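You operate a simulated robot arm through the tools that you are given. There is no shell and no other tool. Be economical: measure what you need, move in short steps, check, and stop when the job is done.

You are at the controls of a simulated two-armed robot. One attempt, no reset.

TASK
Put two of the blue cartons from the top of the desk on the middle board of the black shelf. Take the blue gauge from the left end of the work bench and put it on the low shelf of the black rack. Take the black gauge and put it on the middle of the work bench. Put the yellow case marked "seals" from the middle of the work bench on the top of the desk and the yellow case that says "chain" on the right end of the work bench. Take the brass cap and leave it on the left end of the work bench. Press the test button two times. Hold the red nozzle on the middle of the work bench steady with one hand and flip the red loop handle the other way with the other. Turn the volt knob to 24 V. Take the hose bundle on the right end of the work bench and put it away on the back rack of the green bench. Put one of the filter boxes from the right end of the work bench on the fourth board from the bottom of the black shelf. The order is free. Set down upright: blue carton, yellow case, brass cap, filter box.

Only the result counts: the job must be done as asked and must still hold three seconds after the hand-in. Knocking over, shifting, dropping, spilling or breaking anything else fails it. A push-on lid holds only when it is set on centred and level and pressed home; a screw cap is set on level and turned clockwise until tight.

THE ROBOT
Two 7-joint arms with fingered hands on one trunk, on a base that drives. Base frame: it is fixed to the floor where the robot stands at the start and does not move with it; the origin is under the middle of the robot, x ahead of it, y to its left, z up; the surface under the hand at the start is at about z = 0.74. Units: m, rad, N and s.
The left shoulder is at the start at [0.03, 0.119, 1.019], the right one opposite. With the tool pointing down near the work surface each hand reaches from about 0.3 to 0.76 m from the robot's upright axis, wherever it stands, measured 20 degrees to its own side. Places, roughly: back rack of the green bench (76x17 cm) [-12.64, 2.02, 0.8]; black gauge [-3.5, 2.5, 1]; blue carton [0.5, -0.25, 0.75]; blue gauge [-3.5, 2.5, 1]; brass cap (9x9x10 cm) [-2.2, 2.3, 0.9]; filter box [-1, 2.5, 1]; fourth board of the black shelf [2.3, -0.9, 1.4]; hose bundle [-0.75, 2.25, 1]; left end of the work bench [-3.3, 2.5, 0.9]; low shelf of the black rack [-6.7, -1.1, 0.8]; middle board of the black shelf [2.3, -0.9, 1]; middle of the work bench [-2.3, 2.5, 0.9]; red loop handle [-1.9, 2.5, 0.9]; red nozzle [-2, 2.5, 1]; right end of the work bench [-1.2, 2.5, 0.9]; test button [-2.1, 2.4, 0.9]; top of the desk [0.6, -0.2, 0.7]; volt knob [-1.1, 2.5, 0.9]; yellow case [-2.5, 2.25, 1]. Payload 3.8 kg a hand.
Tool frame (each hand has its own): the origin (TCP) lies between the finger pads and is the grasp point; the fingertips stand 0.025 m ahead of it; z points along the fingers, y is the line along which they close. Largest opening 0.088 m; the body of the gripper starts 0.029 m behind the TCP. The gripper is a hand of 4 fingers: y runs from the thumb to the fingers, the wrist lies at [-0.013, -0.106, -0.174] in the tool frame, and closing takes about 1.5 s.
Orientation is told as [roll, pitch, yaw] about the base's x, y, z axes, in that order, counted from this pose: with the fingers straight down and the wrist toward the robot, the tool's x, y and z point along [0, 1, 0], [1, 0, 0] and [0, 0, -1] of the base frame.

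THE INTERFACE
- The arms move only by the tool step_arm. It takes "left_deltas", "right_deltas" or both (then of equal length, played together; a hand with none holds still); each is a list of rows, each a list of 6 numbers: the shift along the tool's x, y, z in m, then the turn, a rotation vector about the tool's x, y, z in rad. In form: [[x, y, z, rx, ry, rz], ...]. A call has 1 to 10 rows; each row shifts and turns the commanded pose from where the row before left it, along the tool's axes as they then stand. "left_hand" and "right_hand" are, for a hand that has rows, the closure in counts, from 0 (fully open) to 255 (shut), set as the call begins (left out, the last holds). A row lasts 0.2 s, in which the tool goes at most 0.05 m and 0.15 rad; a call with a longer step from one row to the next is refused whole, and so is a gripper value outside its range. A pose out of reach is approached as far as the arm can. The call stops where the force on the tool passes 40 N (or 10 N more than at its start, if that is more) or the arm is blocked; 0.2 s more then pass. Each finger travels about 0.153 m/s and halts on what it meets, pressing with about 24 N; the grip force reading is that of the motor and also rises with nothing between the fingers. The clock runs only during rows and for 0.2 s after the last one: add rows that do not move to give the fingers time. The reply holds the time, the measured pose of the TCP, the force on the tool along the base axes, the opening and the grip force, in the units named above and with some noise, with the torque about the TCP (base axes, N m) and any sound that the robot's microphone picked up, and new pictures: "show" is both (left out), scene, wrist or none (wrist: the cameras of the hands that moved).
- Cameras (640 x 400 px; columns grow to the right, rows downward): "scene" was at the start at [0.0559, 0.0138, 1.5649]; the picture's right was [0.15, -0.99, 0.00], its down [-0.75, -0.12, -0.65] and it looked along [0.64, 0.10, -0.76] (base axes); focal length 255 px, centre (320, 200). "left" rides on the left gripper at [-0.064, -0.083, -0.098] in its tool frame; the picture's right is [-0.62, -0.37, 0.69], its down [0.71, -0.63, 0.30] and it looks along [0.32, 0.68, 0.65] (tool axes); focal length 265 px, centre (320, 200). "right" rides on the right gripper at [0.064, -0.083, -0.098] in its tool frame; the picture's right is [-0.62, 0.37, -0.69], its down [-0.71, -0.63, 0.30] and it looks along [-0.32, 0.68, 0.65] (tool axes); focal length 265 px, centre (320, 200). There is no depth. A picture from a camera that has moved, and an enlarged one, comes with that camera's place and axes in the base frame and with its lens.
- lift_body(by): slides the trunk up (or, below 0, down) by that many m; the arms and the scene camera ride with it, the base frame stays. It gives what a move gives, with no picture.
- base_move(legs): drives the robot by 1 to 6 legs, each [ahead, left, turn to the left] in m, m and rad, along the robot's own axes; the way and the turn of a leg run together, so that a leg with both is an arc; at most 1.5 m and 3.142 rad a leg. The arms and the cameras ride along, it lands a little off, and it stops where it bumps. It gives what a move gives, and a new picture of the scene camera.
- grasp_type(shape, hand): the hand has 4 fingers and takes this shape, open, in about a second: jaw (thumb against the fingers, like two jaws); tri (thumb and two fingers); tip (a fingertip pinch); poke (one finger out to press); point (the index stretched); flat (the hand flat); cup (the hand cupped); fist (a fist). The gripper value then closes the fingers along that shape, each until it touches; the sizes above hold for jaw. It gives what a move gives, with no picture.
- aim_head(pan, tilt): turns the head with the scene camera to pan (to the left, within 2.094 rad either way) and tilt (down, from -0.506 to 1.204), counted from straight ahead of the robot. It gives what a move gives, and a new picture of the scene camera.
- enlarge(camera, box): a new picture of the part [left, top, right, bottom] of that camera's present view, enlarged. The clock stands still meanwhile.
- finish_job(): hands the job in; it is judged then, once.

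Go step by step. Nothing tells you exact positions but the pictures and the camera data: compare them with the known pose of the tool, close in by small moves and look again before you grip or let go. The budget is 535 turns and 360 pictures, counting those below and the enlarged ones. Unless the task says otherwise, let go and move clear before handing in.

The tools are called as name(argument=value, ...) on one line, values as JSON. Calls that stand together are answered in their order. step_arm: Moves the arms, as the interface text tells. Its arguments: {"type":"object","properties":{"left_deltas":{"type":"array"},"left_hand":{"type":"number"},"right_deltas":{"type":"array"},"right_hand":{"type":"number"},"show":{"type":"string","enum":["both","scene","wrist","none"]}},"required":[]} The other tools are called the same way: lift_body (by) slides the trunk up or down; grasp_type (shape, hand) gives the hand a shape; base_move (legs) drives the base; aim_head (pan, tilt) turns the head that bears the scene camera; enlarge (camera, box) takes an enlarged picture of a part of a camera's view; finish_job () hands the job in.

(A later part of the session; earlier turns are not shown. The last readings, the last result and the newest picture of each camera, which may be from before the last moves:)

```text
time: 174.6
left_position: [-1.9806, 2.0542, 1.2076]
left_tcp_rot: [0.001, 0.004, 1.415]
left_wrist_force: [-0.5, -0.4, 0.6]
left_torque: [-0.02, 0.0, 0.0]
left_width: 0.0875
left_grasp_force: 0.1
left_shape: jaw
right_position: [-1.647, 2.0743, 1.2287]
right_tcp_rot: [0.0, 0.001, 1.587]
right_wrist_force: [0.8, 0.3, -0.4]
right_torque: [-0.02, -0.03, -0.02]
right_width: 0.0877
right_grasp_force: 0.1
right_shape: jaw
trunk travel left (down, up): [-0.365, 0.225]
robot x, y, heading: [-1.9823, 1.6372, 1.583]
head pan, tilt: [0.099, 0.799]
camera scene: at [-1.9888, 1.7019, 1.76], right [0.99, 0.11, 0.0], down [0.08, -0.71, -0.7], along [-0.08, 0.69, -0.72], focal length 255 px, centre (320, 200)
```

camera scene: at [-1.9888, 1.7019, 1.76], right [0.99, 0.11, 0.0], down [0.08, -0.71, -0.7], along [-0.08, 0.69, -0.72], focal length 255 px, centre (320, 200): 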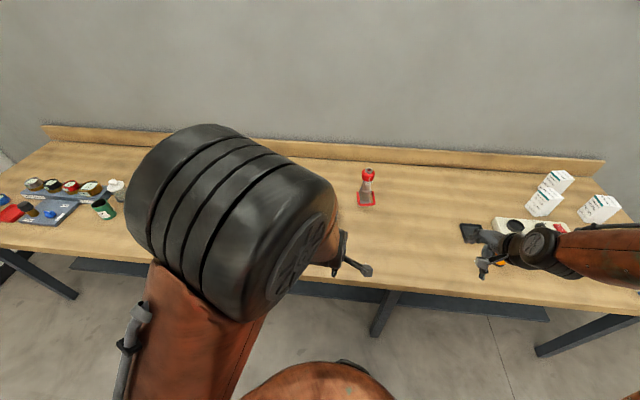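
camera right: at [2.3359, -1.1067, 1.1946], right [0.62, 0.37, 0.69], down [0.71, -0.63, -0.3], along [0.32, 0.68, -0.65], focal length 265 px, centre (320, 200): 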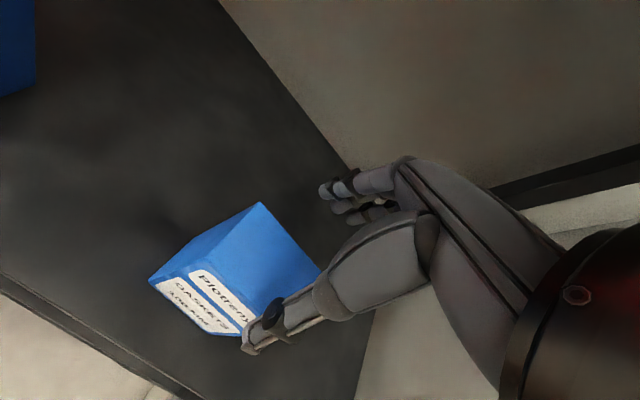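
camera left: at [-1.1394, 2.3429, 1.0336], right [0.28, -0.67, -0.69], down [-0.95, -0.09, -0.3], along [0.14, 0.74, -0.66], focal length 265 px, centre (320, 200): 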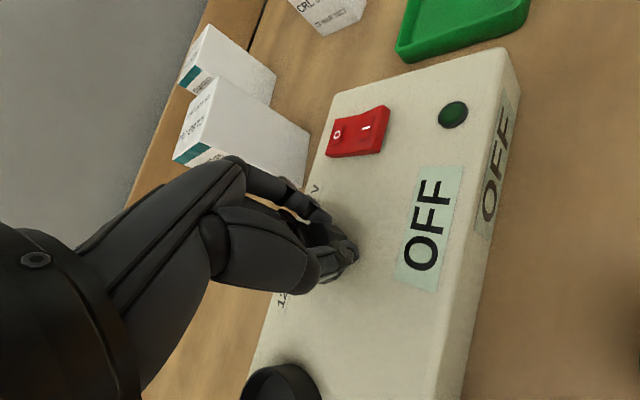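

The left elbow blocks the view. I move the left hand out to the left.

step_arm(left_deltas=[[0.045, 0.02, 0, 0, 0, -0.03], [0.045, 0.02, 0, 0, 0, -0.03], [0.045, 0.02, 0, 0, 0, -0.03], [0.045, 0.02, 0, 0, 0, -0.03], [0.045, 0.02, 0, 0, 0, -0.03], [0.045, 0.02, 0, 0, 0, 0], [0, 0, 0, 0, 0, 0]], show="scene")

```text
time: 176.2
left_position: [-2.2408, 2.1953, 1.205]
left_tcp_rot: [0.001, 0.003, 1.565]
left_wrist_force: [0.3, -0.4, -0.4]
left_torque: [-0.02, 0.03, 0.0]
left_width: 0.0878
left_grasp_force: 0.1
left_shape: jaw
right_position: [-1.646, 2.0745, 1.2289]
right_tcp_rot: [0.0, 0.0, 1.587]
right_wrist_force: [-0.3, -0.4, -0.1]
right_torque: [-0.02, 0.01, -0.03]
right_width: 0.0876
right_grasp_force: 0.1
right_shape: jaw
trunk travel left (down, up): [-0.365, 0.225]
robot x, y, heading: [-1.9781, 1.6407, 1.589]
head pan, tilt: [0.099, 0.799]
camera scene: at [-1.9882, 1.7016, 1.7601], right [0.99, 0.11, 0.0], down [0.08, -0.71, -0.7], along [-0.08, 0.69, -0.72], focal length 255 px, centre (320, 200)
```

scene: 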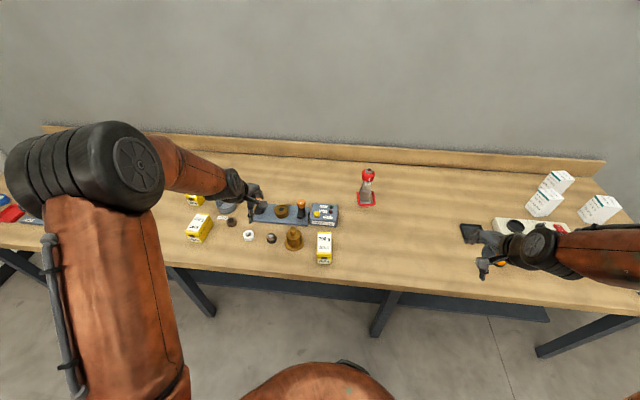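

enlarge(camera="scene", box=[170, 160, 400, 280])

enlarge(camera="scene", box=[335, 155, 415, 215])

```text
2.78 times, centred on (285, 220) of scene
camera zoom: at [-1.9882, 1.7016, 1.7601], right [0.99, 0.11, 0.0], down [0.08, -0.71, -0.7], along [-0.08, 0.69, -0.72], focal length 708 px, centre (417, 144)
```

zoom: 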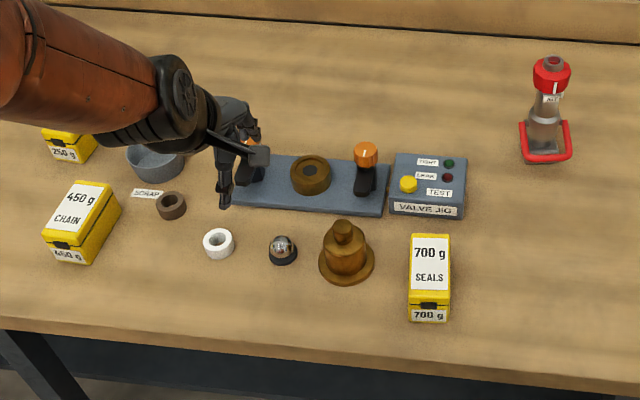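

```text
6.67 times, centred on (375, 185) of scene
camera zoom: at [-1.9882, 1.7016, 1.7601], right [0.99, 0.11, 0.0], down [0.08, -0.71, -0.7], along [-0.08, 0.69, -0.72], focal length 1697 px, centre (-47, 300)
```

zoom: 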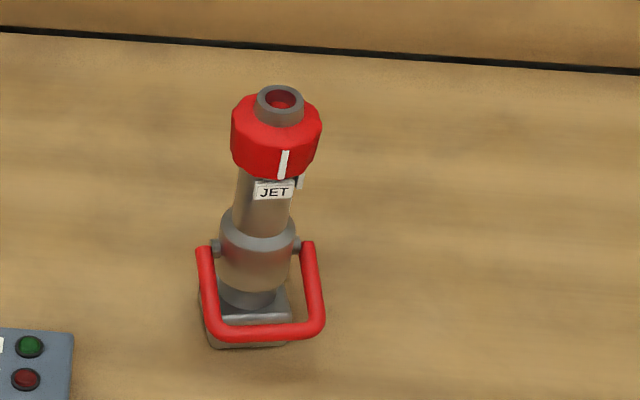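

I see the nozzle (base near (-1.875,2.54), top z≈1.09) with its red loop handle folded down toward me; also brass cap, valve jig, and SEALS/CHAIN cases. I drive closer to look at the handle geometry.

base_move(legs=[[0.22, -0.05, -0.014]])

enlarge(camera="right", box=[0, 0, 640, 400])

```text
time: 177.9
left_position: [-2.1844, 2.4183, 1.2058]
left_tcp_rot: [-0.001, 0.003, 1.554]
left_wrist_force: [-0.2, 0.1, -0.3]
left_torque: [-0.02, 0.01, -0.02]
left_width: 0.088
left_grasp_force: 0.0
left_shape: jaw
right_position: [-1.5938, 2.2907, 1.2288]
right_tcp_rot: [-0.001, -0.001, 1.574]
right_wrist_force: [-1.0, -0.2, -0.2]
right_torque: [0.01, 0.0, 0.0]
right_width: 0.0878
right_grasp_force: 0.0
right_shape: jaw
trunk travel left (down, up): [-0.365, 0.225]
robot x, y, heading: [-1.9287, 1.8602, 1.569]
head pan, tilt: [0.099, 0.799]
camera scene: at [-1.94, 1.9221, 1.76], right [0.99, 0.1, 0.0], down [0.07, -0.71, -0.7], along [-0.07, 0.69, -0.72], focal length 255 px, centre (320, 200)
```

scene: 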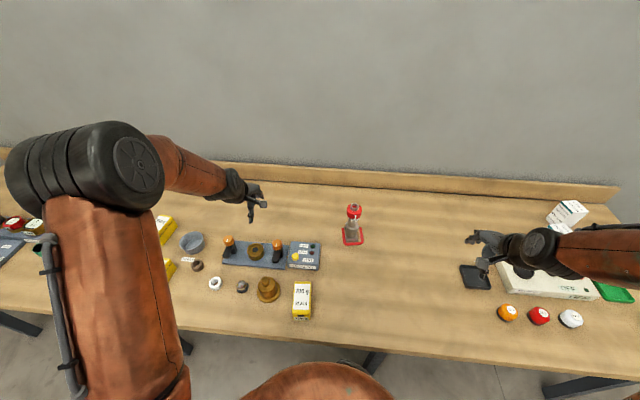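

```text
1.00 times, centred on (320, 200) of right (not enlarged: the box is as wide or as high as the picture)
camera zoom: at [-1.6578, 2.2069, 1.3259], right [0.62, 0.37, 0.69], down [0.72, -0.63, -0.3], along [0.32, 0.68, -0.65], focal length 265 px, centre (320, 200)
```

zoom: 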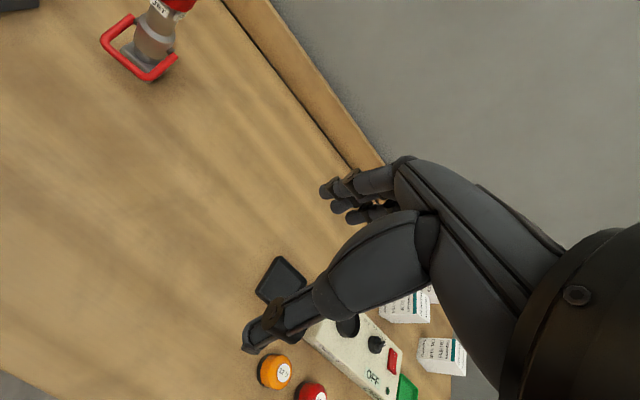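

enlarge(camera="right", box=[80, 0, 208, 80])

enlarge(camera="scene", box=[322, 195, 386, 255])

```text
5.00 times, centred on (144, 40) of right
camera zoom: at [-1.6578, 2.2069, 1.3259], right [0.62, 0.37, 0.69], down [0.72, -0.63, -0.3], along [0.32, 0.68, -0.65], focal length 1327 px, centre (1200, 1000)
```

zoom: 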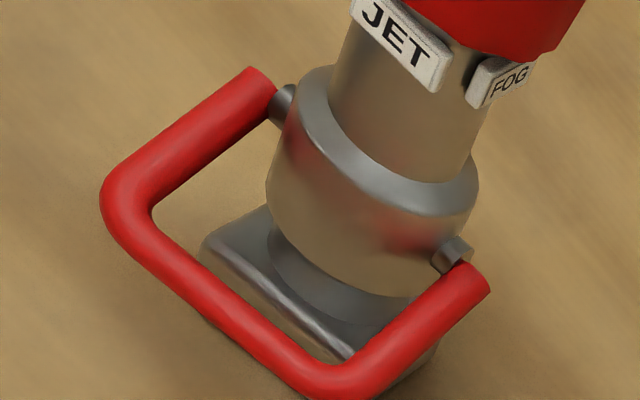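

```text
6.67 times, centred on (354, 225) of scene
camera zoom: at [-1.94, 1.9221, 1.76], right [0.99, 0.1, 0.0], down [0.07, -0.71, -0.7], along [-0.07, 0.69, -0.72], focal length 1697 px, centre (93, 33)
```

zoom: 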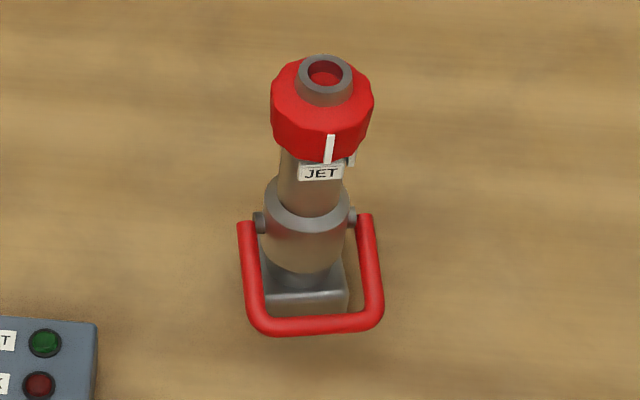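

Triangulated: handle pivot (-1.877, 2.562, 0.944), crossbar at (y 2.508, z 0.918), i.e. 26° below horizontal; collar at z≈1.04. The left hand will hold the collar from the upper left; I bring it there tilted 45°.

step_arm(left_deltas=[[-0.039, 0.028, 0.009, 0, 0, 0], [-0.039, 0.028, 0.009, 0, 0, 0], [-0.039, 0.028, 0.009, 0, 0, 0], [-0.039, 0.028, 0.009, 0, 0, 0], [-0.038, 0.03, 0.01, 0, 0, 0], [0, 0, 0, 0, 0, 0]], left_hand=0, show="none")

step_arm(left_deltas=[[0, 0, 0, 0, -0.131, 0], [0, 0, 0, 0, -0.131, 0], [0, 0, 0, 0, -0.131, 0], [0, 0, 0, 0, -0.131, 0], [0, 0, 0, 0, -0.131, 0], [0, 0, 0, 0, -0.131, 0], [0, 0, 0, 0, 0, 0]], show="both")

```text
time: 179.3
left_position: [-1.9912, 2.5588, 1.1599]
left_tcp_rot: [-0.001, 0.002, 1.555]
left_wrist_force: [0.1, 0.6, 0.3]
left_torque: [-0.02, 0.04, 0.03]
left_width: 0.0874
left_grasp_force: 0.1
left_shape: jaw
right_position: [-1.595, 2.2901, 1.2293]
right_tcp_rot: [0.0, -0.001, 1.575]
right_wrist_force: [-0.3, -0.6, 0.0]
right_torque: [-0.05, 0.01, 0.02]
right_width: 0.088
right_grasp_force: 0.1
right_shape: jaw
trunk travel left (down, up): [-0.365, 0.225]
robot x, y, heading: [-1.9301, 1.86, 1.573]
head pan, tilt: [0.099, 0.799]
```

```text
time: 180.9
left_position: [-1.9884, 2.558, 1.1602]
left_tcp_rot: [-0.789, 0.003, 1.555]
left_wrist_force: [-0.6, -0.5, 0.2]
left_torque: [-0.04, 0.0, -0.02]
left_width: 0.0877
left_grasp_force: 0.1
left_shape: jaw
right_position: [-1.5935, 2.2911, 1.2286]
right_tcp_rot: [0.0, 0.001, 1.576]
right_wrist_force: [-0.1, 0.6, -0.9]
right_torque: [0.01, -0.01, 0.05]
right_width: 0.0879
right_grasp_force: 0.1
right_shape: jaw
trunk travel left (down, up): [-0.365, 0.225]
robot x, y, heading: [-1.9291, 1.857, 1.571]
head pan, tilt: [0.099, 0.799]
camera scene: at [-1.9395, 1.9215, 1.7601], right [0.99, 0.1, 0.0], down [0.07, -0.71, -0.7], along [-0.07, 0.69, -0.72], focal length 255 px, centre (320, 200)
camera left: at [-2.0153, 2.4739, 1.2749], right [0.92, -0.38, -0.05], down [-0.3, -0.63, -0.72], along [0.25, 0.68, -0.69], focal length 265 px, centre (320, 200)
```

scene: 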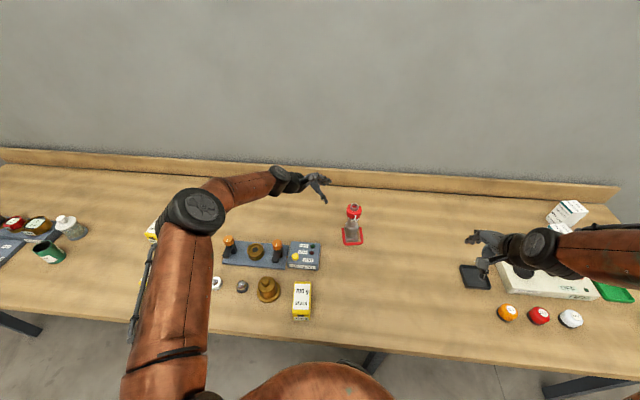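
left: 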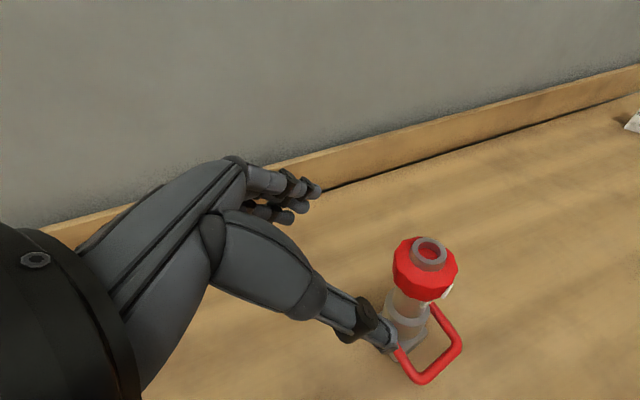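

Collar confirmed at about (-1.877,2.567,1.045). Advance along the tool axis so the fingers straddle it.

step_arm(left_deltas=[[0, 0.002, 0.03, 0, 0, 0], [0, 0.002, 0.03, 0, 0, 0], [0, 0.002, 0.03, 0, 0, 0], [0, 0.002, 0.025, 0, 0, 0], [0, 0, 0.02, 0, 0, 0], [0, 0, 0, 0, 0, 0]], show="wrist")

```text
time: 182.3
left_position: [-1.8921, 2.5633, 1.0631]
left_tcp_rot: [-0.787, 0.005, 1.553]
left_wrist_force: [-1.0, 0.9, 0.4]
left_torque: [-0.01, 0.02, 0.01]
left_width: 0.0878
left_grasp_force: 0.1
left_shape: jaw
right_position: [-1.5939, 2.2906, 1.2282]
right_tcp_rot: [0.0, 0.0, 1.573]
right_wrist_force: [-0.7, -0.3, -0.1]
right_torque: [0.01, 0.01, 0.04]
right_width: 0.0879
right_grasp_force: 0.1
right_shape: jaw
trunk travel left (down, up): [-0.365, 0.225]
robot x, y, heading: [-1.9331, 1.8604, 1.572]
head pan, tilt: [0.099, 0.799]
camera left: at [-1.9187, 2.48, 1.1791], right [0.92, -0.38, -0.05], down [-0.3, -0.63, -0.72], along [0.24, 0.68, -0.69], focal length 265 px, centre (320, 200)
```

left: 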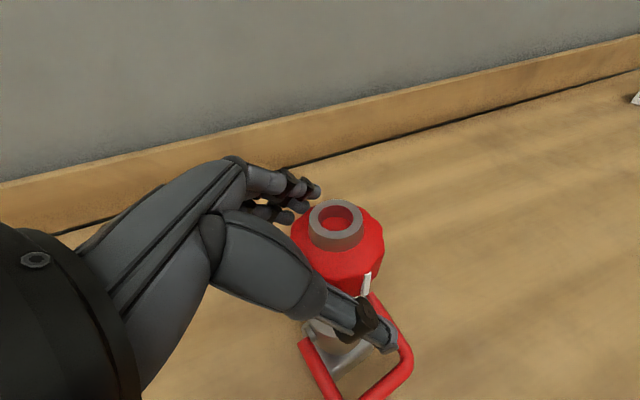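

Collar is between thumb and fingers. Close the left hand.

step_arm(left_deltas=[[0, 0, 0, 0, 0, 0], [0, 0, 0, 0, 0, 0], [0, 0, 0, 0, 0, 0], [0, 0, 0, 0, 0, 0], [0, 0, 0, 0, 0, 0], [0, 0, 0, 0, 0, 0], [0, 0, 0, 0, 0, 0]], left_hand=255, show="wrist")

```text
time: 183.9
left_position: [-1.8925, 2.5634, 1.0631]
left_tcp_rot: [-0.786, 0.003, 1.553]
left_wrist_force: [0.0, -0.1, 0.3]
left_torque: [0.05, 0.06, 0.05]
left_width: 0.0514
left_grasp_force: 24.1
left_shape: jaw
right_position: [-1.5925, 2.2909, 1.2275]
right_tcp_rot: [-0.001, 0.0, 1.573]
right_wrist_force: [0.2, 0.7, 0.4]
right_torque: [0.0, 0.01, 0.04]
right_width: 0.0878
right_grasp_force: 0.0
right_shape: jaw
trunk travel left (down, up): [-0.365, 0.225]
robot x, y, heading: [-1.9328, 1.8612, 1.572]
head pan, tilt: [0.099, 0.799]
camera left: at [-1.9187, 2.4801, 1.1789], right [0.92, -0.38, -0.05], down [-0.3, -0.63, -0.72], along [0.24, 0.68, -0.69], focal length 265 px, centre (320, 200)
```

left: 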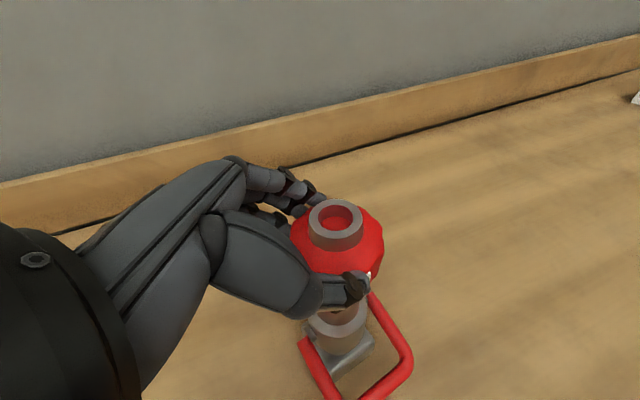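

The nozzle is held. Now the right hand: poke shape, tilted forward, moved to the front of the handle's crossbar.

grasp_type(shape="poke", hand="right")

step_arm(right_deltas=[[0, 0, 0, -0.125, 0, 0], [0, 0, 0, -0.125, 0, 0], [0, 0, 0, -0.125, 0, 0], [0, 0, 0, -0.125, 0, 0], [0, 0, 0, -0.125, 0, 0], [0, 0, 0, -0.125, 0, 0], [0, 0, 0, 0, 0, 0]], show="none")

step_arm(right_deltas=[[0.035, -0.012, 0.025, 0, 0, 0], [0.035, -0.012, 0.025, 0, 0, 0], [0.035, -0.012, 0.025, 0, 0, 0], [0.035, -0.012, 0.025, 0, 0, 0], [0.035, -0.012, 0.025, 0, 0, 0], [0.035, -0.012, 0.025, 0, 0, 0], [0.035, 0, 0.025, 0, 0, 0], [0.033, 0, 0.025, 0, 0, 0], [0, 0, 0, 0, 0, 0]], show="both")

```text
time: 184.8
left_position: [-1.8911, 2.5623, 1.0636]
left_tcp_rot: [-0.787, 0.004, 1.551]
left_wrist_force: [-0.1, -0.5, 0.0]
left_torque: [0.03, 0.0, 0.06]
left_width: 0.051
left_grasp_force: 24.2
left_shape: jaw
right_position: [-1.5934, 2.2913, 1.2281]
right_tcp_rot: [0.001, -0.002, 1.573]
right_wrist_force: [0.2, -0.2, -0.6]
right_torque: [0.0, 0.04, -0.01]
right_width: 0.0002
right_grasp_force: 0.1
right_shape: poke
trunk travel left (down, up): [-0.365, 0.225]
robot x, y, heading: [-1.9338, 1.855, 1.572]
head pan, tilt: [0.099, 0.799]
```

```text
time: 186.4
left_position: [-1.893, 2.5629, 1.0636]
left_tcp_rot: [-0.787, 0.002, 1.553]
left_wrist_force: [0.6, -0.3, -0.2]
left_torque: [0.04, 0.02, 0.06]
left_width: 0.0513
left_grasp_force: 24.0
left_shape: jaw
right_position: [-1.5931, 2.2904, 1.2289]
right_tcp_rot: [0.0, -0.751, 1.575]
right_wrist_force: [0.4, 0.4, 0.7]
right_torque: [0.02, 0.0, -0.02]
right_width: 0.0001
right_grasp_force: 0.0
right_shape: poke
trunk travel left (down, up): [-0.365, 0.225]
robot x, y, heading: [-1.9323, 1.8606, 1.575]
head pan, tilt: [0.099, 0.799]
```

```text
time: 188.4
left_position: [-1.8924, 2.5639, 1.0627]
left_tcp_rot: [-0.785, 0.003, 1.556]
left_wrist_force: [0.4, -0.8, -0.3]
left_torque: [0.02, 0.04, -0.02]
left_width: 0.0514
left_grasp_force: 24.0
left_shape: jaw
right_position: [-1.8739, 2.3744, 1.0324]
right_tcp_rot: [0.003, -0.749, 1.575]
right_wrist_force: [-0.6, -0.3, -0.2]
right_torque: [-0.02, -0.04, -0.01]
right_width: 0.0
right_grasp_force: 0.1
right_shape: poke
trunk travel left (down, up): [-0.365, 0.225]
robot x, y, heading: [-1.9298, 1.8626, 1.573]
head pan, tilt: [0.099, 0.799]
camera scene: at [-1.9392, 1.9216, 1.7601], right [0.99, 0.1, 0.0], down [0.07, -0.71, -0.7], along [-0.07, 0.69, -0.72], focal length 255 px, centre (320, 200)
camera right: at [-1.9376, 2.2447, 1.0468], right [0.62, -0.2, 0.76], down [0.72, -0.25, -0.65], along [0.32, 0.95, -0.01], focal length 265 px, centre (320, 200)
```

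scene: 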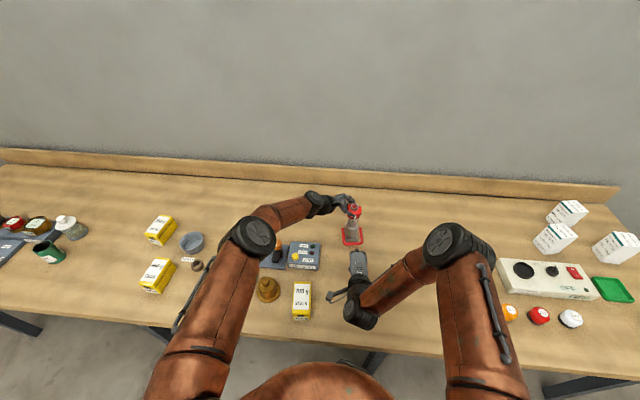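
right: 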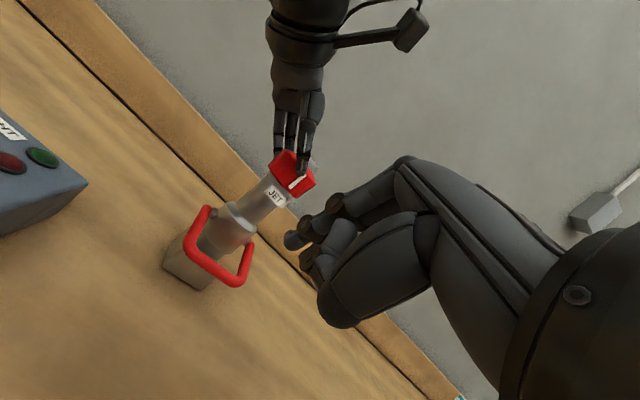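

The index tip is about 2 cm ahead of the TCP. I lower it in front of the crossbar first.

step_arm(right_deltas=[[0, -0.0085, 0.033, 0, 0, 0], [0, -0.0085, 0.033, 0, 0, 0], [0, -0.0085, 0.033, 0, 0, 0], [0, -0.0085, 0.03, 0, 0, 0], [0, 0, 0, 0, 0, 0]], show="wrist")

```text
time: 189.6
left_position: [-1.8922, 2.5641, 1.0646]
left_tcp_rot: [-0.786, 0.002, 1.554]
left_wrist_force: [0.2, -0.7, 0.2]
left_torque: [0.04, -0.02, 0.04]
left_width: 0.0512
left_grasp_force: 24.1
left_shape: jaw
right_position: [-1.872, 2.4366, 0.9149]
right_tcp_rot: [0.0, -0.748, 1.573]
right_wrist_force: [0.0, 0.3, -0.6]
right_torque: [-0.01, 0.01, -0.01]
right_width: 0.0001
right_grasp_force: 0.2
right_shape: poke
trunk travel left (down, up): [-0.365, 0.225]
robot x, y, heading: [-1.9307, 1.8582, 1.573]
head pan, tilt: [0.099, 0.799]
camera right: at [-1.9362, 2.3075, 0.9293], right [0.62, -0.2, 0.76], down [0.72, -0.25, -0.65], along [0.32, 0.95, -0.01], focal length 265 px, centre (320, 200)
```

right: 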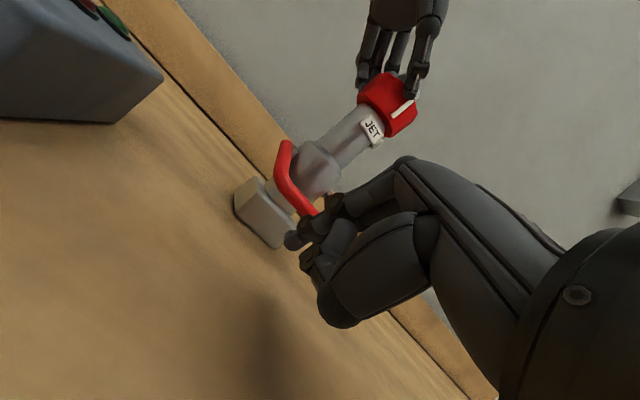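

Now slide the fingertip forward under the crossbar.

step_arm(right_deltas=[[0, 0.0095, 0.013, 0, 0, 0], [0, 0.0115, 0.012, 0, 0, 0], [0, 0.012, 0.012, 0, 0, 0], [0, 0, 0, 0, 0, 0]], show="both")

enlarge(camera="right", box=[200, 100, 440, 280])

```text
time: 190.6
left_position: [-1.8922, 2.5634, 1.0639]
left_tcp_rot: [-0.786, 0.003, 1.556]
left_wrist_force: [0.5, 1.8, 0.6]
left_torque: [0.08, 0.05, 0.1]
left_width: 0.051
left_grasp_force: 23.6
left_shape: jaw
right_position: [-1.8714, 2.4863, 0.9102]
right_tcp_rot: [0.0, -0.75, 1.573]
right_wrist_force: [0.9, -3.8, 0.9]
right_torque: [0.03, 0.0, -0.03]
right_width: 0.0
right_grasp_force: 0.0
right_shape: poke
trunk travel left (down, up): [-0.365, 0.225]
robot x, y, heading: [-1.9309, 1.8559, 1.572]
head pan, tilt: [0.099, 0.799]
camera scene: at [-1.9399, 1.9218, 1.76], right [0.99, 0.1, 0.0], down [0.07, -0.71, -0.7], along [-0.07, 0.69, -0.72], focal length 255 px, centre (320, 200)
camera right: at [-1.9364, 2.3568, 0.9247], right [0.62, -0.2, 0.76], down [0.72, -0.25, -0.65], along [0.32, 0.95, -0.01], focal length 265 px, centre (320, 200)
```

scene: 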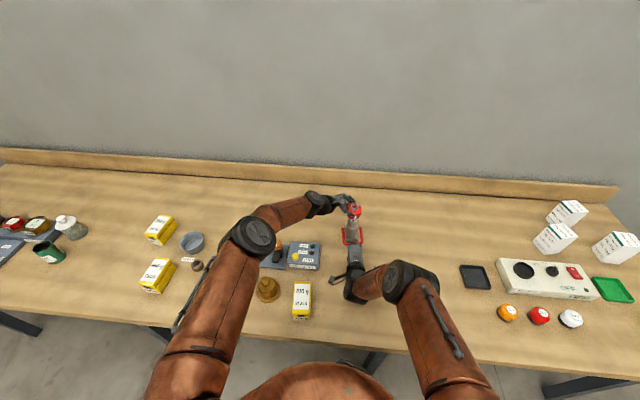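
right: 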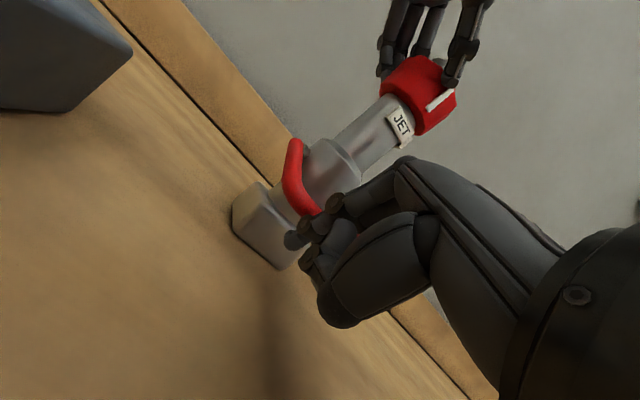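

```text
2.22 times, centred on (320, 190) of right
camera zoom: at [-1.9364, 2.3568, 0.9247], right [0.62, -0.2, 0.76], down [0.72, -0.25, -0.65], along [0.32, 0.95, -0.01], focal length 590 px, centre (320, 222)
```

zoom: 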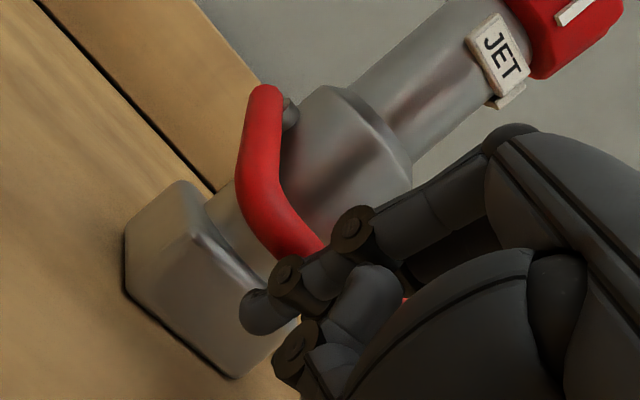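

Finger touches the bar from below. Lift it along its arc, first part.

step_arm(right_deltas=[[0, 0.0032, -0.0107, 0, 0, 0], [0, 0.0053, -0.0087, 0, 0, 0], [0, 0.0068, -0.0073, 0, 0, 0], [0, 0.0082, -0.0073, 0, 0, 0], [0, 0, 0, 0, 0, 0]], show="wrist")

```text
time: 191.8
left_position: [-1.8922, 2.5634, 1.0644]
left_tcp_rot: [-0.786, 0.003, 1.555]
left_wrist_force: [0.4, 0.2, 0.0]
left_torque: [0.09, 0.04, 0.02]
left_width: 0.0509
left_grasp_force: 23.5
left_shape: jaw
right_position: [-1.8713, 2.4788, 0.9505]
right_tcp_rot: [-0.001, -0.75, 1.575]
right_wrist_force: [0.1, -0.8, 0.0]
right_torque: [-0.01, 0.03, 0.04]
right_width: 0.0
right_grasp_force: 0.1
right_shape: poke
trunk travel left (down, up): [-0.365, 0.225]
robot x, y, heading: [-1.9291, 1.8605, 1.567]
head pan, tilt: [0.099, 0.799]
camera right: at [-1.9368, 2.351, 0.9656], right [0.62, -0.2, 0.76], down [0.72, -0.25, -0.65], along [0.32, 0.95, -0.01], focal length 265 px, centre (320, 200)
```

right: 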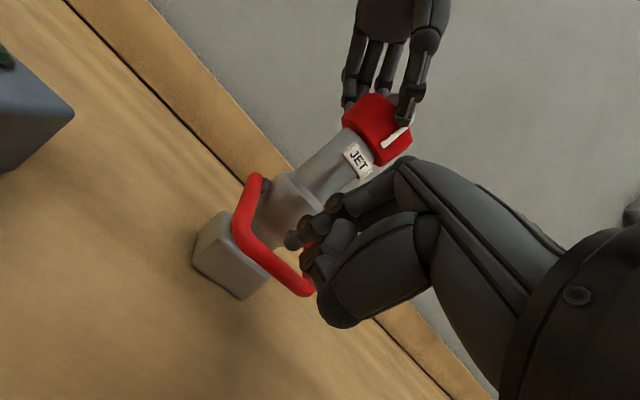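

The finger ended above the bar, not under it; the tucked thumb limits how low it can go. I'll pull out and come from the right side instead, pointing left-down at 45°.

step_arm(right_deltas=[[0, 0.0204, -0.0219, 0, 0, 0], [0, 0.0204, -0.0219, 0, 0, 0], [-0.03, -0.01, -0.025, 0, 0, 0], [-0.035, -0.01, -0.025, 0, 0, 0], [-0.035, -0.01, -0.025, 0, 0, 0], [-0.035, -0.01, -0.02, 0, 0, 0], [-0.03, 0, 0, 0, 0, 0], [0, 0, 0, 0, 0, 0]], show="none")

step_arm(right_deltas=[[0, 0, 0, 0.15, 0, 0], [0, 0, 0, 0.15, 0, 0], [0, 0, 0, 0.15, 0, 0], [0, 0, 0, 0.15, 0, 0], [0, 0, 0, 0.15, 0, 0], [0, 0, 0, 0, 0.15, 0], [0, 0, 0, 0, 0.15, 0], [0, 0, 0, 0, 0.15, 0], [0, 0, 0, 0, 0.15, 0], [0, 0, 0, 0, 0.15, 0]], show="both")

```text
time: 193.6
left_position: [-1.8917, 2.5628, 1.0627]
left_tcp_rot: [-0.788, 0.003, 1.554]
left_wrist_force: [0.2, 0.6, -0.8]
left_torque: [0.01, 0.01, 0.03]
left_width: 0.051
left_grasp_force: 23.9
left_shape: jaw
right_position: [-1.705, 2.388, 1.0545]
right_tcp_rot: [0.0, -0.748, 1.574]
right_wrist_force: [1.0, -0.5, 0.0]
right_torque: [0.0, -0.01, 0.02]
right_width: 0.0004
right_grasp_force: 0.1
right_shape: poke
trunk travel left (down, up): [-0.365, 0.225]
robot x, y, heading: [-1.9313, 1.8601, 1.571]
head pan, tilt: [0.099, 0.799]
```

```text
time: 195.8
left_position: [-1.8914, 2.5629, 1.063]
left_tcp_rot: [-0.786, 0.003, 1.555]
left_wrist_force: [-0.4, 1.6, -0.3]
left_torque: [0.05, 0.02, 0.05]
left_width: 0.0512
left_grasp_force: 24.0
left_shape: jaw
right_position: [-1.7061, 2.3866, 1.0544]
right_tcp_rot: [0.75, -0.001, 1.575]
right_wrist_force: [1.0, 0.8, 0.7]
right_torque: [-0.02, -0.01, 0.0]
right_width: 0.0
right_grasp_force: 0.0
right_shape: poke
trunk travel left (down, up): [-0.365, 0.225]
robot x, y, heading: [-1.9315, 1.8593, 1.575]
head pan, tilt: [0.099, 0.799]
camera scene: at [-1.9393, 1.9218, 1.76], right [0.99, 0.1, 0.0], down [0.07, -0.71, -0.7], along [-0.07, 0.69, -0.72], focal length 255 px, centre (320, 200)
camera right: at [-1.6862, 2.3024, 1.1694], right [0.92, 0.37, 0.08], down [0.32, -0.63, -0.71], along [-0.21, 0.68, -0.7], focal length 265 px, centre (320, 200)
```

scene: 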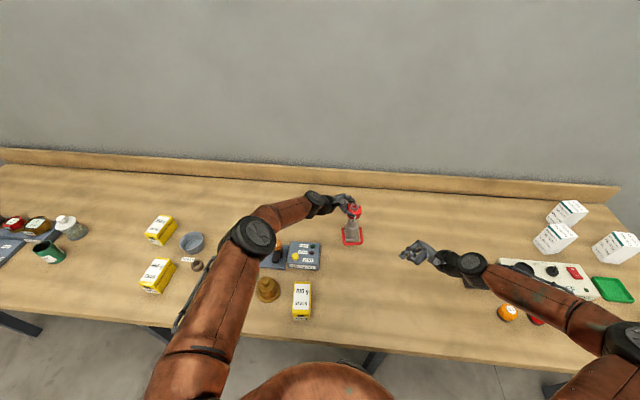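
right: 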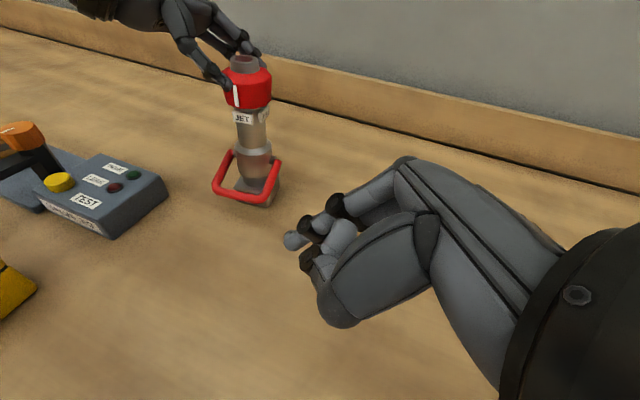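

Good side view. I try the "point" shape for a longer, straighter finger.

grasp_type(shape="point", hand="right")

enlarge(camera="right", box=[180, 120, 420, 330])

```text
time: 196.7
left_position: [-1.8918, 2.5639, 1.063]
left_tcp_rot: [-0.784, 0.004, 1.556]
left_wrist_force: [-0.4, 0.9, 0.3]
left_torque: [0.05, 0.02, 0.03]
left_width: 0.0511
left_grasp_force: 24.0
left_shape: jaw
right_position: [-1.7081, 2.3866, 1.0551]
right_tcp_rot: [0.748, -0.001, 1.574]
right_wrist_force: [-0.4, -0.1, 0.2]
right_torque: [0.02, 0.02, -0.01]
right_width: 0.0
right_grasp_force: 0.0
right_shape: point
trunk travel left (down, up): [-0.365, 0.225]
robot x, y, heading: [-1.9307, 1.8572, 1.576]
head pan, tilt: [0.099, 0.799]
```

```text
1.90 times, centred on (300, 225) of right
camera zoom: at [-1.6875, 2.3025, 1.1692], right [0.92, 0.37, 0.09], down [0.32, -0.63, -0.71], along [-0.21, 0.68, -0.7], focal length 506 px, centre (358, 152)
```

zoom: 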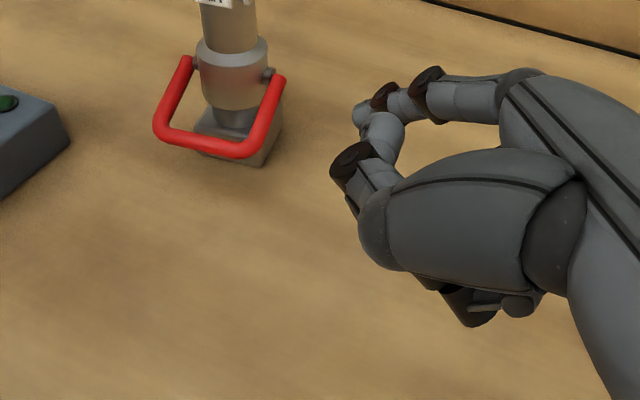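

The stretched index sits off-axis, so poke is better known. Back to poke and move the tip to just right of the handle's corner.

grasp_type(shape="poke", hand="right")

step_arm(right_deltas=[[-0.0043, 0.0236, 0.0271, 0, 0, 0], [-0.0043, 0.0236, 0.0271, 0, 0, 0], [-0.0043, 0.0236, 0.0271, 0, 0, 0], [-0.0043, 0.0236, 0.0271, 0, 0, 0], [-0.0043, 0.0236, 0.0271, 0, 0, 0], [0, 0, 0, 0, 0, 0]], show="wrist")

enlarge(camera="scene", box=[322, 190, 418, 260])

```text
time: 197.6
left_position: [-1.8922, 2.5643, 1.0638]
left_tcp_rot: [-0.785, 0.003, 1.554]
left_wrist_force: [-0.1, 1.0, 1.1]
left_torque: [0.04, 0.02, 0.04]
left_width: 0.0512
left_grasp_force: 24.1
left_shape: jaw
right_position: [-1.7064, 2.3869, 1.0549]
right_tcp_rot: [0.749, -0.002, 1.574]
right_wrist_force: [0.9, 0.7, -0.7]
right_torque: [-0.01, -0.02, 0.0]
right_width: 0.0
right_grasp_force: 0.1
right_shape: poke
trunk travel left (down, up): [-0.365, 0.225]
robot x, y, heading: [-1.9337, 1.8567, 1.568]
head pan, tilt: [0.099, 0.799]
```

```text
time: 199.0
left_position: [-1.893, 2.5637, 1.0623]
left_tcp_rot: [-0.785, 0.004, 1.556]
left_wrist_force: [-1.1, 0.4, -0.4]
left_torque: [0.02, 0.03, -0.01]
left_width: 0.0509
left_grasp_force: 23.9
left_shape: jaw
right_position: [-1.7842, 2.5039, 0.9382]
right_tcp_rot: [0.75, 0.0, 1.574]
right_wrist_force: [0.2, -0.1, 1.0]
right_torque: [0.0, -0.01, -0.01]
right_width: 0.0
right_grasp_force: 0.1
right_shape: poke
trunk travel left (down, up): [-0.365, 0.225]
robot x, y, heading: [-1.934, 1.856, 1.573]
head pan, tilt: [0.099, 0.799]
camera right: at [-1.7639, 2.42, 1.0535], right [0.92, 0.37, 0.08], down [0.32, -0.63, -0.71], along [-0.21, 0.68, -0.7], focal length 265 px, centre (320, 200)
```

right: 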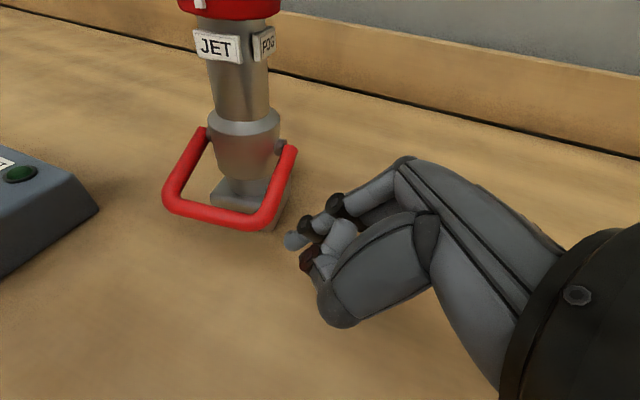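

```text
5.71 times, centred on (370, 225) of scene
camera zoom: at [-1.9391, 1.9217, 1.7601], right [0.99, 0.1, 0.0], down [0.07, -0.71, -0.7], along [-0.07, 0.69, -0.72], focal length 1455 px, centre (34, 57)
```

zoom: 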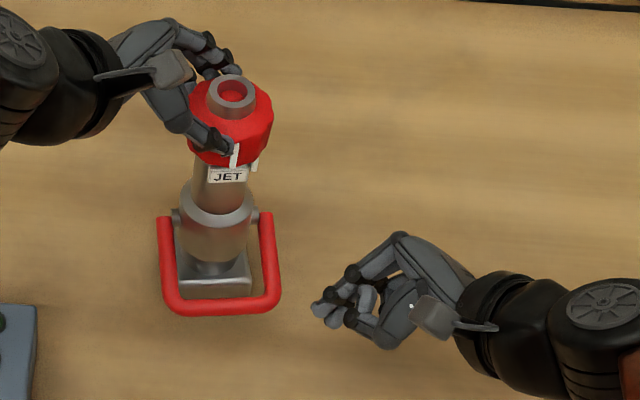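

Triangulation confirms tip (-1.805,2.503,0.927) and handle corner (-1.829,2.523,0.909). Lower the tip beside the corner, feeling for the bench.

step_arm(right_deltas=[[-0.0095, 0.004, 0.0102, 0, 0, 0], [-0.0095, 0.002, 0.0102, 0, 0, 0], [-0.0068, 0.002, 0.0073, 0, 0, 0], [0, 0, 0, 0, 0, 0]], show="none")

```text
time: 200.0
left_position: [-1.8915, 2.5639, 1.0634]
left_tcp_rot: [-0.786, 0.002, 1.555]
left_wrist_force: [-0.4, -0.8, -0.2]
left_torque: [0.05, 0.05, 0.02]
left_width: 0.051
left_grasp_force: 23.8
left_shape: jaw
right_position: [-1.7838, 2.5105, 0.9024]
right_tcp_rot: [0.751, 0.0, 1.574]
right_wrist_force: [-0.6, -0.1, -0.5]
right_torque: [-0.01, -0.01, -0.05]
right_width: 0.0002
right_grasp_force: 0.0
right_shape: poke
trunk travel left (down, up): [-0.365, 0.225]
robot x, y, heading: [-1.93, 1.8555, 1.57]
head pan, tilt: [0.099, 0.799]
```

step_arm(right_deltas=[[-0.0054, 0, 0.0058, 0, 0, 0], [0, 0, 0, 0, 0, 0]], show="none")

step_arm(right_deltas=[[0.0095, 0, 0.0088, 0, 0, 0], [0.0095, 0, 0.0088, 0, 0, 0], [0.0095, 0, 0.0088, 0, 0, 0], [0, 0, 0, 0, 0, 0]], show="wrist")

enlarge(camera="scene", box=[322, 190, 418, 260])

```text
time: 200.6
left_position: [-1.8928, 2.5624, 1.0627]
left_tcp_rot: [-0.786, 0.004, 1.554]
left_wrist_force: [0.1, -0.7, 0.2]
left_torque: [0.06, -0.01, 0.01]
left_width: 0.051
left_grasp_force: 24.4
left_shape: jaw
right_position: [-1.7869, 2.5061, 0.894]
right_tcp_rot: [0.748, -0.001, 1.576]
right_wrist_force: [-0.5, 0.0, 1.2]
right_torque: [-0.01, -0.02, 0.01]
right_width: 0.0
right_grasp_force: 0.1
right_shape: poke
right hand out of reach, approached as far as the arm can: row 1
trunk travel left (down, up): [-0.365, 0.225]
robot x, y, heading: [-1.9283, 1.8614, 1.569]
head pan, tilt: [0.099, 0.799]
```

```text
time: 201.6
left_position: [-1.8909, 2.564, 1.0634]
left_tcp_rot: [-0.784, 0.002, 1.555]
left_wrist_force: [-1.7, 1.3, 0.0]
left_torque: [-0.02, 0.04, -0.03]
left_width: 0.0511
left_grasp_force: 24.2
left_shape: jaw
right_position: [-1.8249, 2.5077, 0.8955]
right_tcp_rot: [0.748, 0.0, 1.574]
right_wrist_force: [3.0, -0.4, -1.0]
right_torque: [0.0, 0.05, 0.0]
right_width: 0.0002
right_grasp_force: 0.0
right_shape: poke
trunk travel left (down, up): [-0.365, 0.225]
robot x, y, heading: [-1.9278, 1.8583, 1.573]
head pan, tilt: [0.099, 0.799]
camera right: at [-1.806, 2.4233, 1.0099], right [0.92, 0.37, 0.09], down [0.32, -0.63, -0.71], along [-0.21, 0.68, -0.7], focal length 265 px, centre (320, 200)
```

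right: 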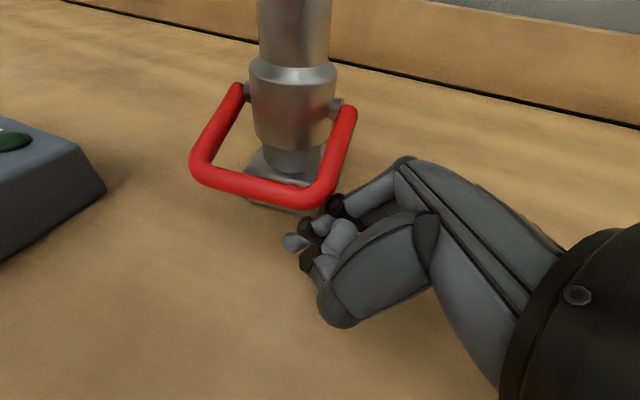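

```text
5.71 times, centred on (370, 225) of scene
camera zoom: at [-1.9399, 1.9221, 1.76], right [0.99, 0.1, 0.0], down [0.07, -0.71, -0.7], along [-0.07, 0.69, -0.72], focal length 1455 px, centre (34, 57)
```

zoom: 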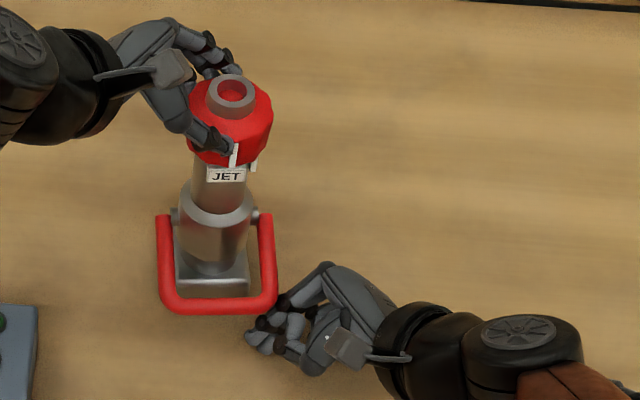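

The knuckle blocks against the corner. I'll retreat a little and swing the finger so it comes from the front-right, passing under the bar.

step_arm(right_deltas=[[-0.022, 0, -0.0204, 0, 0, 0], [0, -0.04, 0, 0, 0, 0], [0.0204, 0, -0.0219, 0, 0, 0], [0, 0, 0, 0, 0, 0]], show="none")

step_arm(right_deltas=[[0, 0, 0, -0.0987, 0, 0.1058], [0, 0, 0, -0.0987, 0, 0.1058], [0, 0, 0, -0.0987, 0, 0.1058], [0, 0, 0, -0.0987, 0, 0.1058], [0, 0, 0, -0.0987, 0, 0.1058], [0, 0, 0, -0.0987, 0, 0.1058], [0, 0, 0, 0, 0, 0]], show="wrist")

```text
time: 202.6
left_position: [-1.8915, 2.5624, 1.0637]
left_tcp_rot: [-0.786, 0.004, 1.554]
left_wrist_force: [-1.4, 0.7, 0.1]
left_torque: [0.07, 0.01, 0.01]
left_width: 0.051
left_grasp_force: 23.9
left_shape: jaw
right_position: [-1.7961, 2.4678, 0.9264]
right_tcp_rot: [0.751, -0.001, 1.573]
right_wrist_force: [-0.1, -1.2, -0.4]
right_torque: [0.0, 0.01, -0.02]
right_width: 0.0001
right_grasp_force: 0.1
right_shape: poke
trunk travel left (down, up): [-0.365, 0.225]
robot x, y, heading: [-1.928, 1.8627, 1.576]
head pan, tilt: [0.099, 0.799]
```

```text
time: 204.2
left_position: [-1.8923, 2.5626, 1.0636]
left_tcp_rot: [-0.784, 0.002, 1.555]
left_wrist_force: [-0.8, 0.7, 0.2]
left_torque: [0.01, 0.01, 0.0]
left_width: 0.0509
left_grasp_force: 23.9
left_shape: jaw
right_position: [-1.7957, 2.4657, 0.9248]
right_tcp_rot: [0.751, -0.003, 0.704]
right_wrist_force: [-0.2, 0.0, 0.3]
right_torque: [-0.01, 0.02, 0.03]
right_width: 0.0
right_grasp_force: 0.1
right_shape: poke
trunk travel left (down, up): [-0.365, 0.225]
robot x, y, heading: [-1.9318, 1.861, 1.574]
head pan, tilt: [0.099, 0.799]
camera right: at [-1.8462, 2.3968, 1.0398], right [0.88, -0.47, 0.08], down [-0.28, -0.65, -0.71], along [0.39, 0.6, -0.7], focal length 265 px, centre (320, 200)
```

right: 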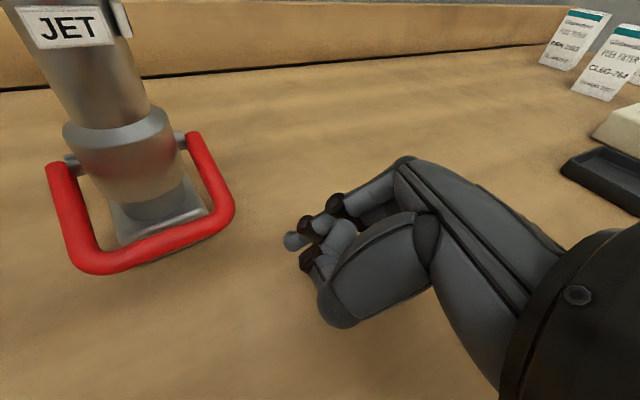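

Clear view. Position the tip in front of the bar's right half, low, then slide forward beneath it.

step_arm(right_deltas=[[-0.0016, -0.0201, 0.019, 0, 0, 0], [-0.0016, -0.0201, 0.019, 0, 0, 0], [0, 0, 0, 0, 0, 0]], show="wrist")

```text
time: 205.0
left_position: [-1.892, 2.5646, 1.0637]
left_tcp_rot: [-0.786, 0.003, 1.555]
left_wrist_force: [-0.2, 0.9, -0.3]
left_torque: [0.02, 0.03, 0.02]
left_width: 0.0509
left_grasp_force: 24.1
left_shape: jaw
right_position: [-1.8407, 2.46, 0.8951]
right_tcp_rot: [0.75, -0.001, 0.706]
right_wrist_force: [0.0, 0.7, -0.6]
right_torque: [-0.03, 0.0, -0.03]
right_width: 0.0
right_grasp_force: 0.0
right_shape: poke
trunk travel left (down, up): [-0.365, 0.225]
robot x, y, heading: [-1.9315, 1.8572, 1.573]
head pan, tilt: [0.099, 0.799]
camera right: at [-1.892, 2.3893, 1.0104], right [0.88, -0.47, 0.09], down [-0.27, -0.65, -0.71], along [0.39, 0.6, -0.7], focal length 265 px, centre (320, 200)
```

right: 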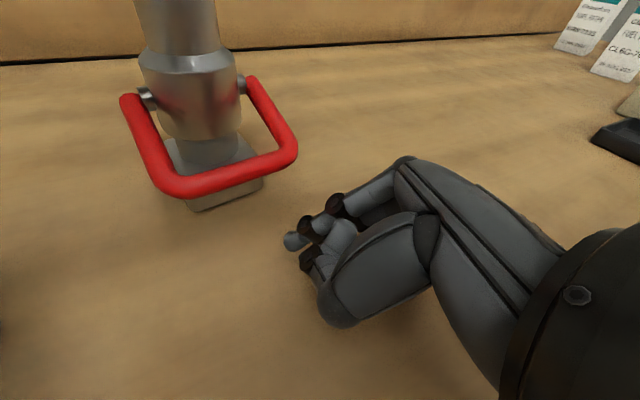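

step_arm(right_deltas=[[0.0084, 0.0097, 0.0078, 0, 0, 0], [0.0084, 0.0097, 0.0078, 0, 0, 0], [0.0084, 0.0097, 0.0078, 0, 0, 0], [0, 0, 0, 0, 0, 0]], show="wrist")

```text
time: 206.0
left_position: [-1.8921, 2.5638, 1.0646]
left_tcp_rot: [-0.785, 0.003, 1.556]
left_wrist_force: [-2.6, 4.1, 1.6]
left_torque: [0.34, 0.06, 0.24]
left_width: 0.0505
left_grasp_force: 24.0
left_shape: jaw
right_position: [-1.8434, 2.5026, 0.8941]
right_tcp_rot: [0.749, 0.003, 0.708]
right_wrist_force: [1.9, -7.8, -3.7]
right_torque: [0.11, 0.07, -0.08]
right_width: 0.0001
right_grasp_force: 0.1
right_shape: poke
trunk travel left (down, up): [-0.365, 0.225]
robot x, y, heading: [-1.9325, 1.8595, 1.575]
head pan, tilt: [0.099, 0.799]
camera right: at [-1.8939, 2.4335, 1.009], right [0.88, -0.47, 0.09], down [-0.27, -0.65, -0.71], along [0.39, 0.6, -0.7], focal length 265 px, centre (320, 200)
```

right: 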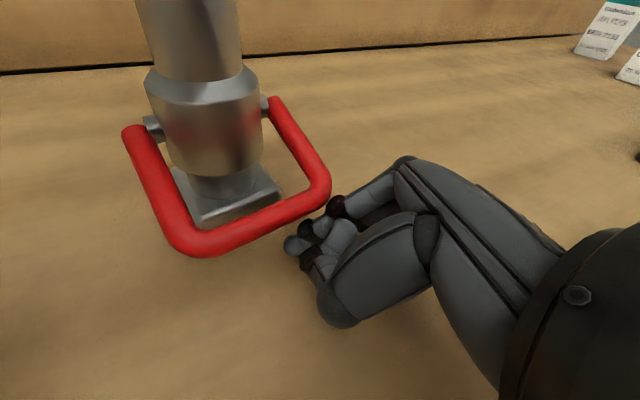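

Contact is on the finger's front-top; I need to be a bit lower. Back off, lower until near bench contact, and try again.

step_arm(right_deltas=[[-0.0084, -0.0097, -0.0078, 0, 0, 0], [-0.0054, 0, 0.0058, 0, 0, 0], [0, 0, 0, 0, 0, 0]], show="none")

step_arm(right_deltas=[[-0.0027, 0, 0.003, 0, 0, 0], [0, 0, 0, 0, 0, 0]], show="none")

```text
time: 206.8
left_position: [-1.8931, 2.563, 1.0632]
left_tcp_rot: [-0.787, 0.002, 1.555]
left_wrist_force: [-2.0, 1.6, 4.5]
left_torque: [0.34, 0.03, 0.13]
left_width: 0.0506
left_grasp_force: 23.4
left_shape: jaw
right_position: [-1.8435, 2.4891, 0.8873]
right_tcp_rot: [0.75, -0.001, 0.707]
right_wrist_force: [0.5, 0.1, 0.0]
right_torque: [0.03, 0.02, -0.02]
right_width: 0.0001
right_grasp_force: 0.1
right_shape: poke
trunk travel left (down, up): [-0.365, 0.225]
robot x, y, heading: [-1.9328, 1.8578, 1.572]
head pan, tilt: [0.099, 0.799]
```

```text
time: 207.4
left_position: [-1.8932, 2.5616, 1.064]
left_tcp_rot: [-0.784, 0.002, 1.553]
left_wrist_force: [-0.6, 2.7, 1.4]
left_torque: [0.34, 0.03, 0.13]
left_width: 0.051
left_grasp_force: 24.5
left_shape: jaw
right_position: [-1.8414, 2.4895, 0.8852]
right_tcp_rot: [0.753, -0.004, 0.704]
right_wrist_force: [1.2, 0.6, 16.3]
right_torque: [0.1, 0.15, -0.01]
right_width: 0.0001
right_grasp_force: 0.0
right_shape: poke
trunk travel left (down, up): [-0.365, 0.225]
robot x, y, heading: [-1.9308, 1.8608, 1.566]
head pan, tilt: [0.099, 0.799]
```

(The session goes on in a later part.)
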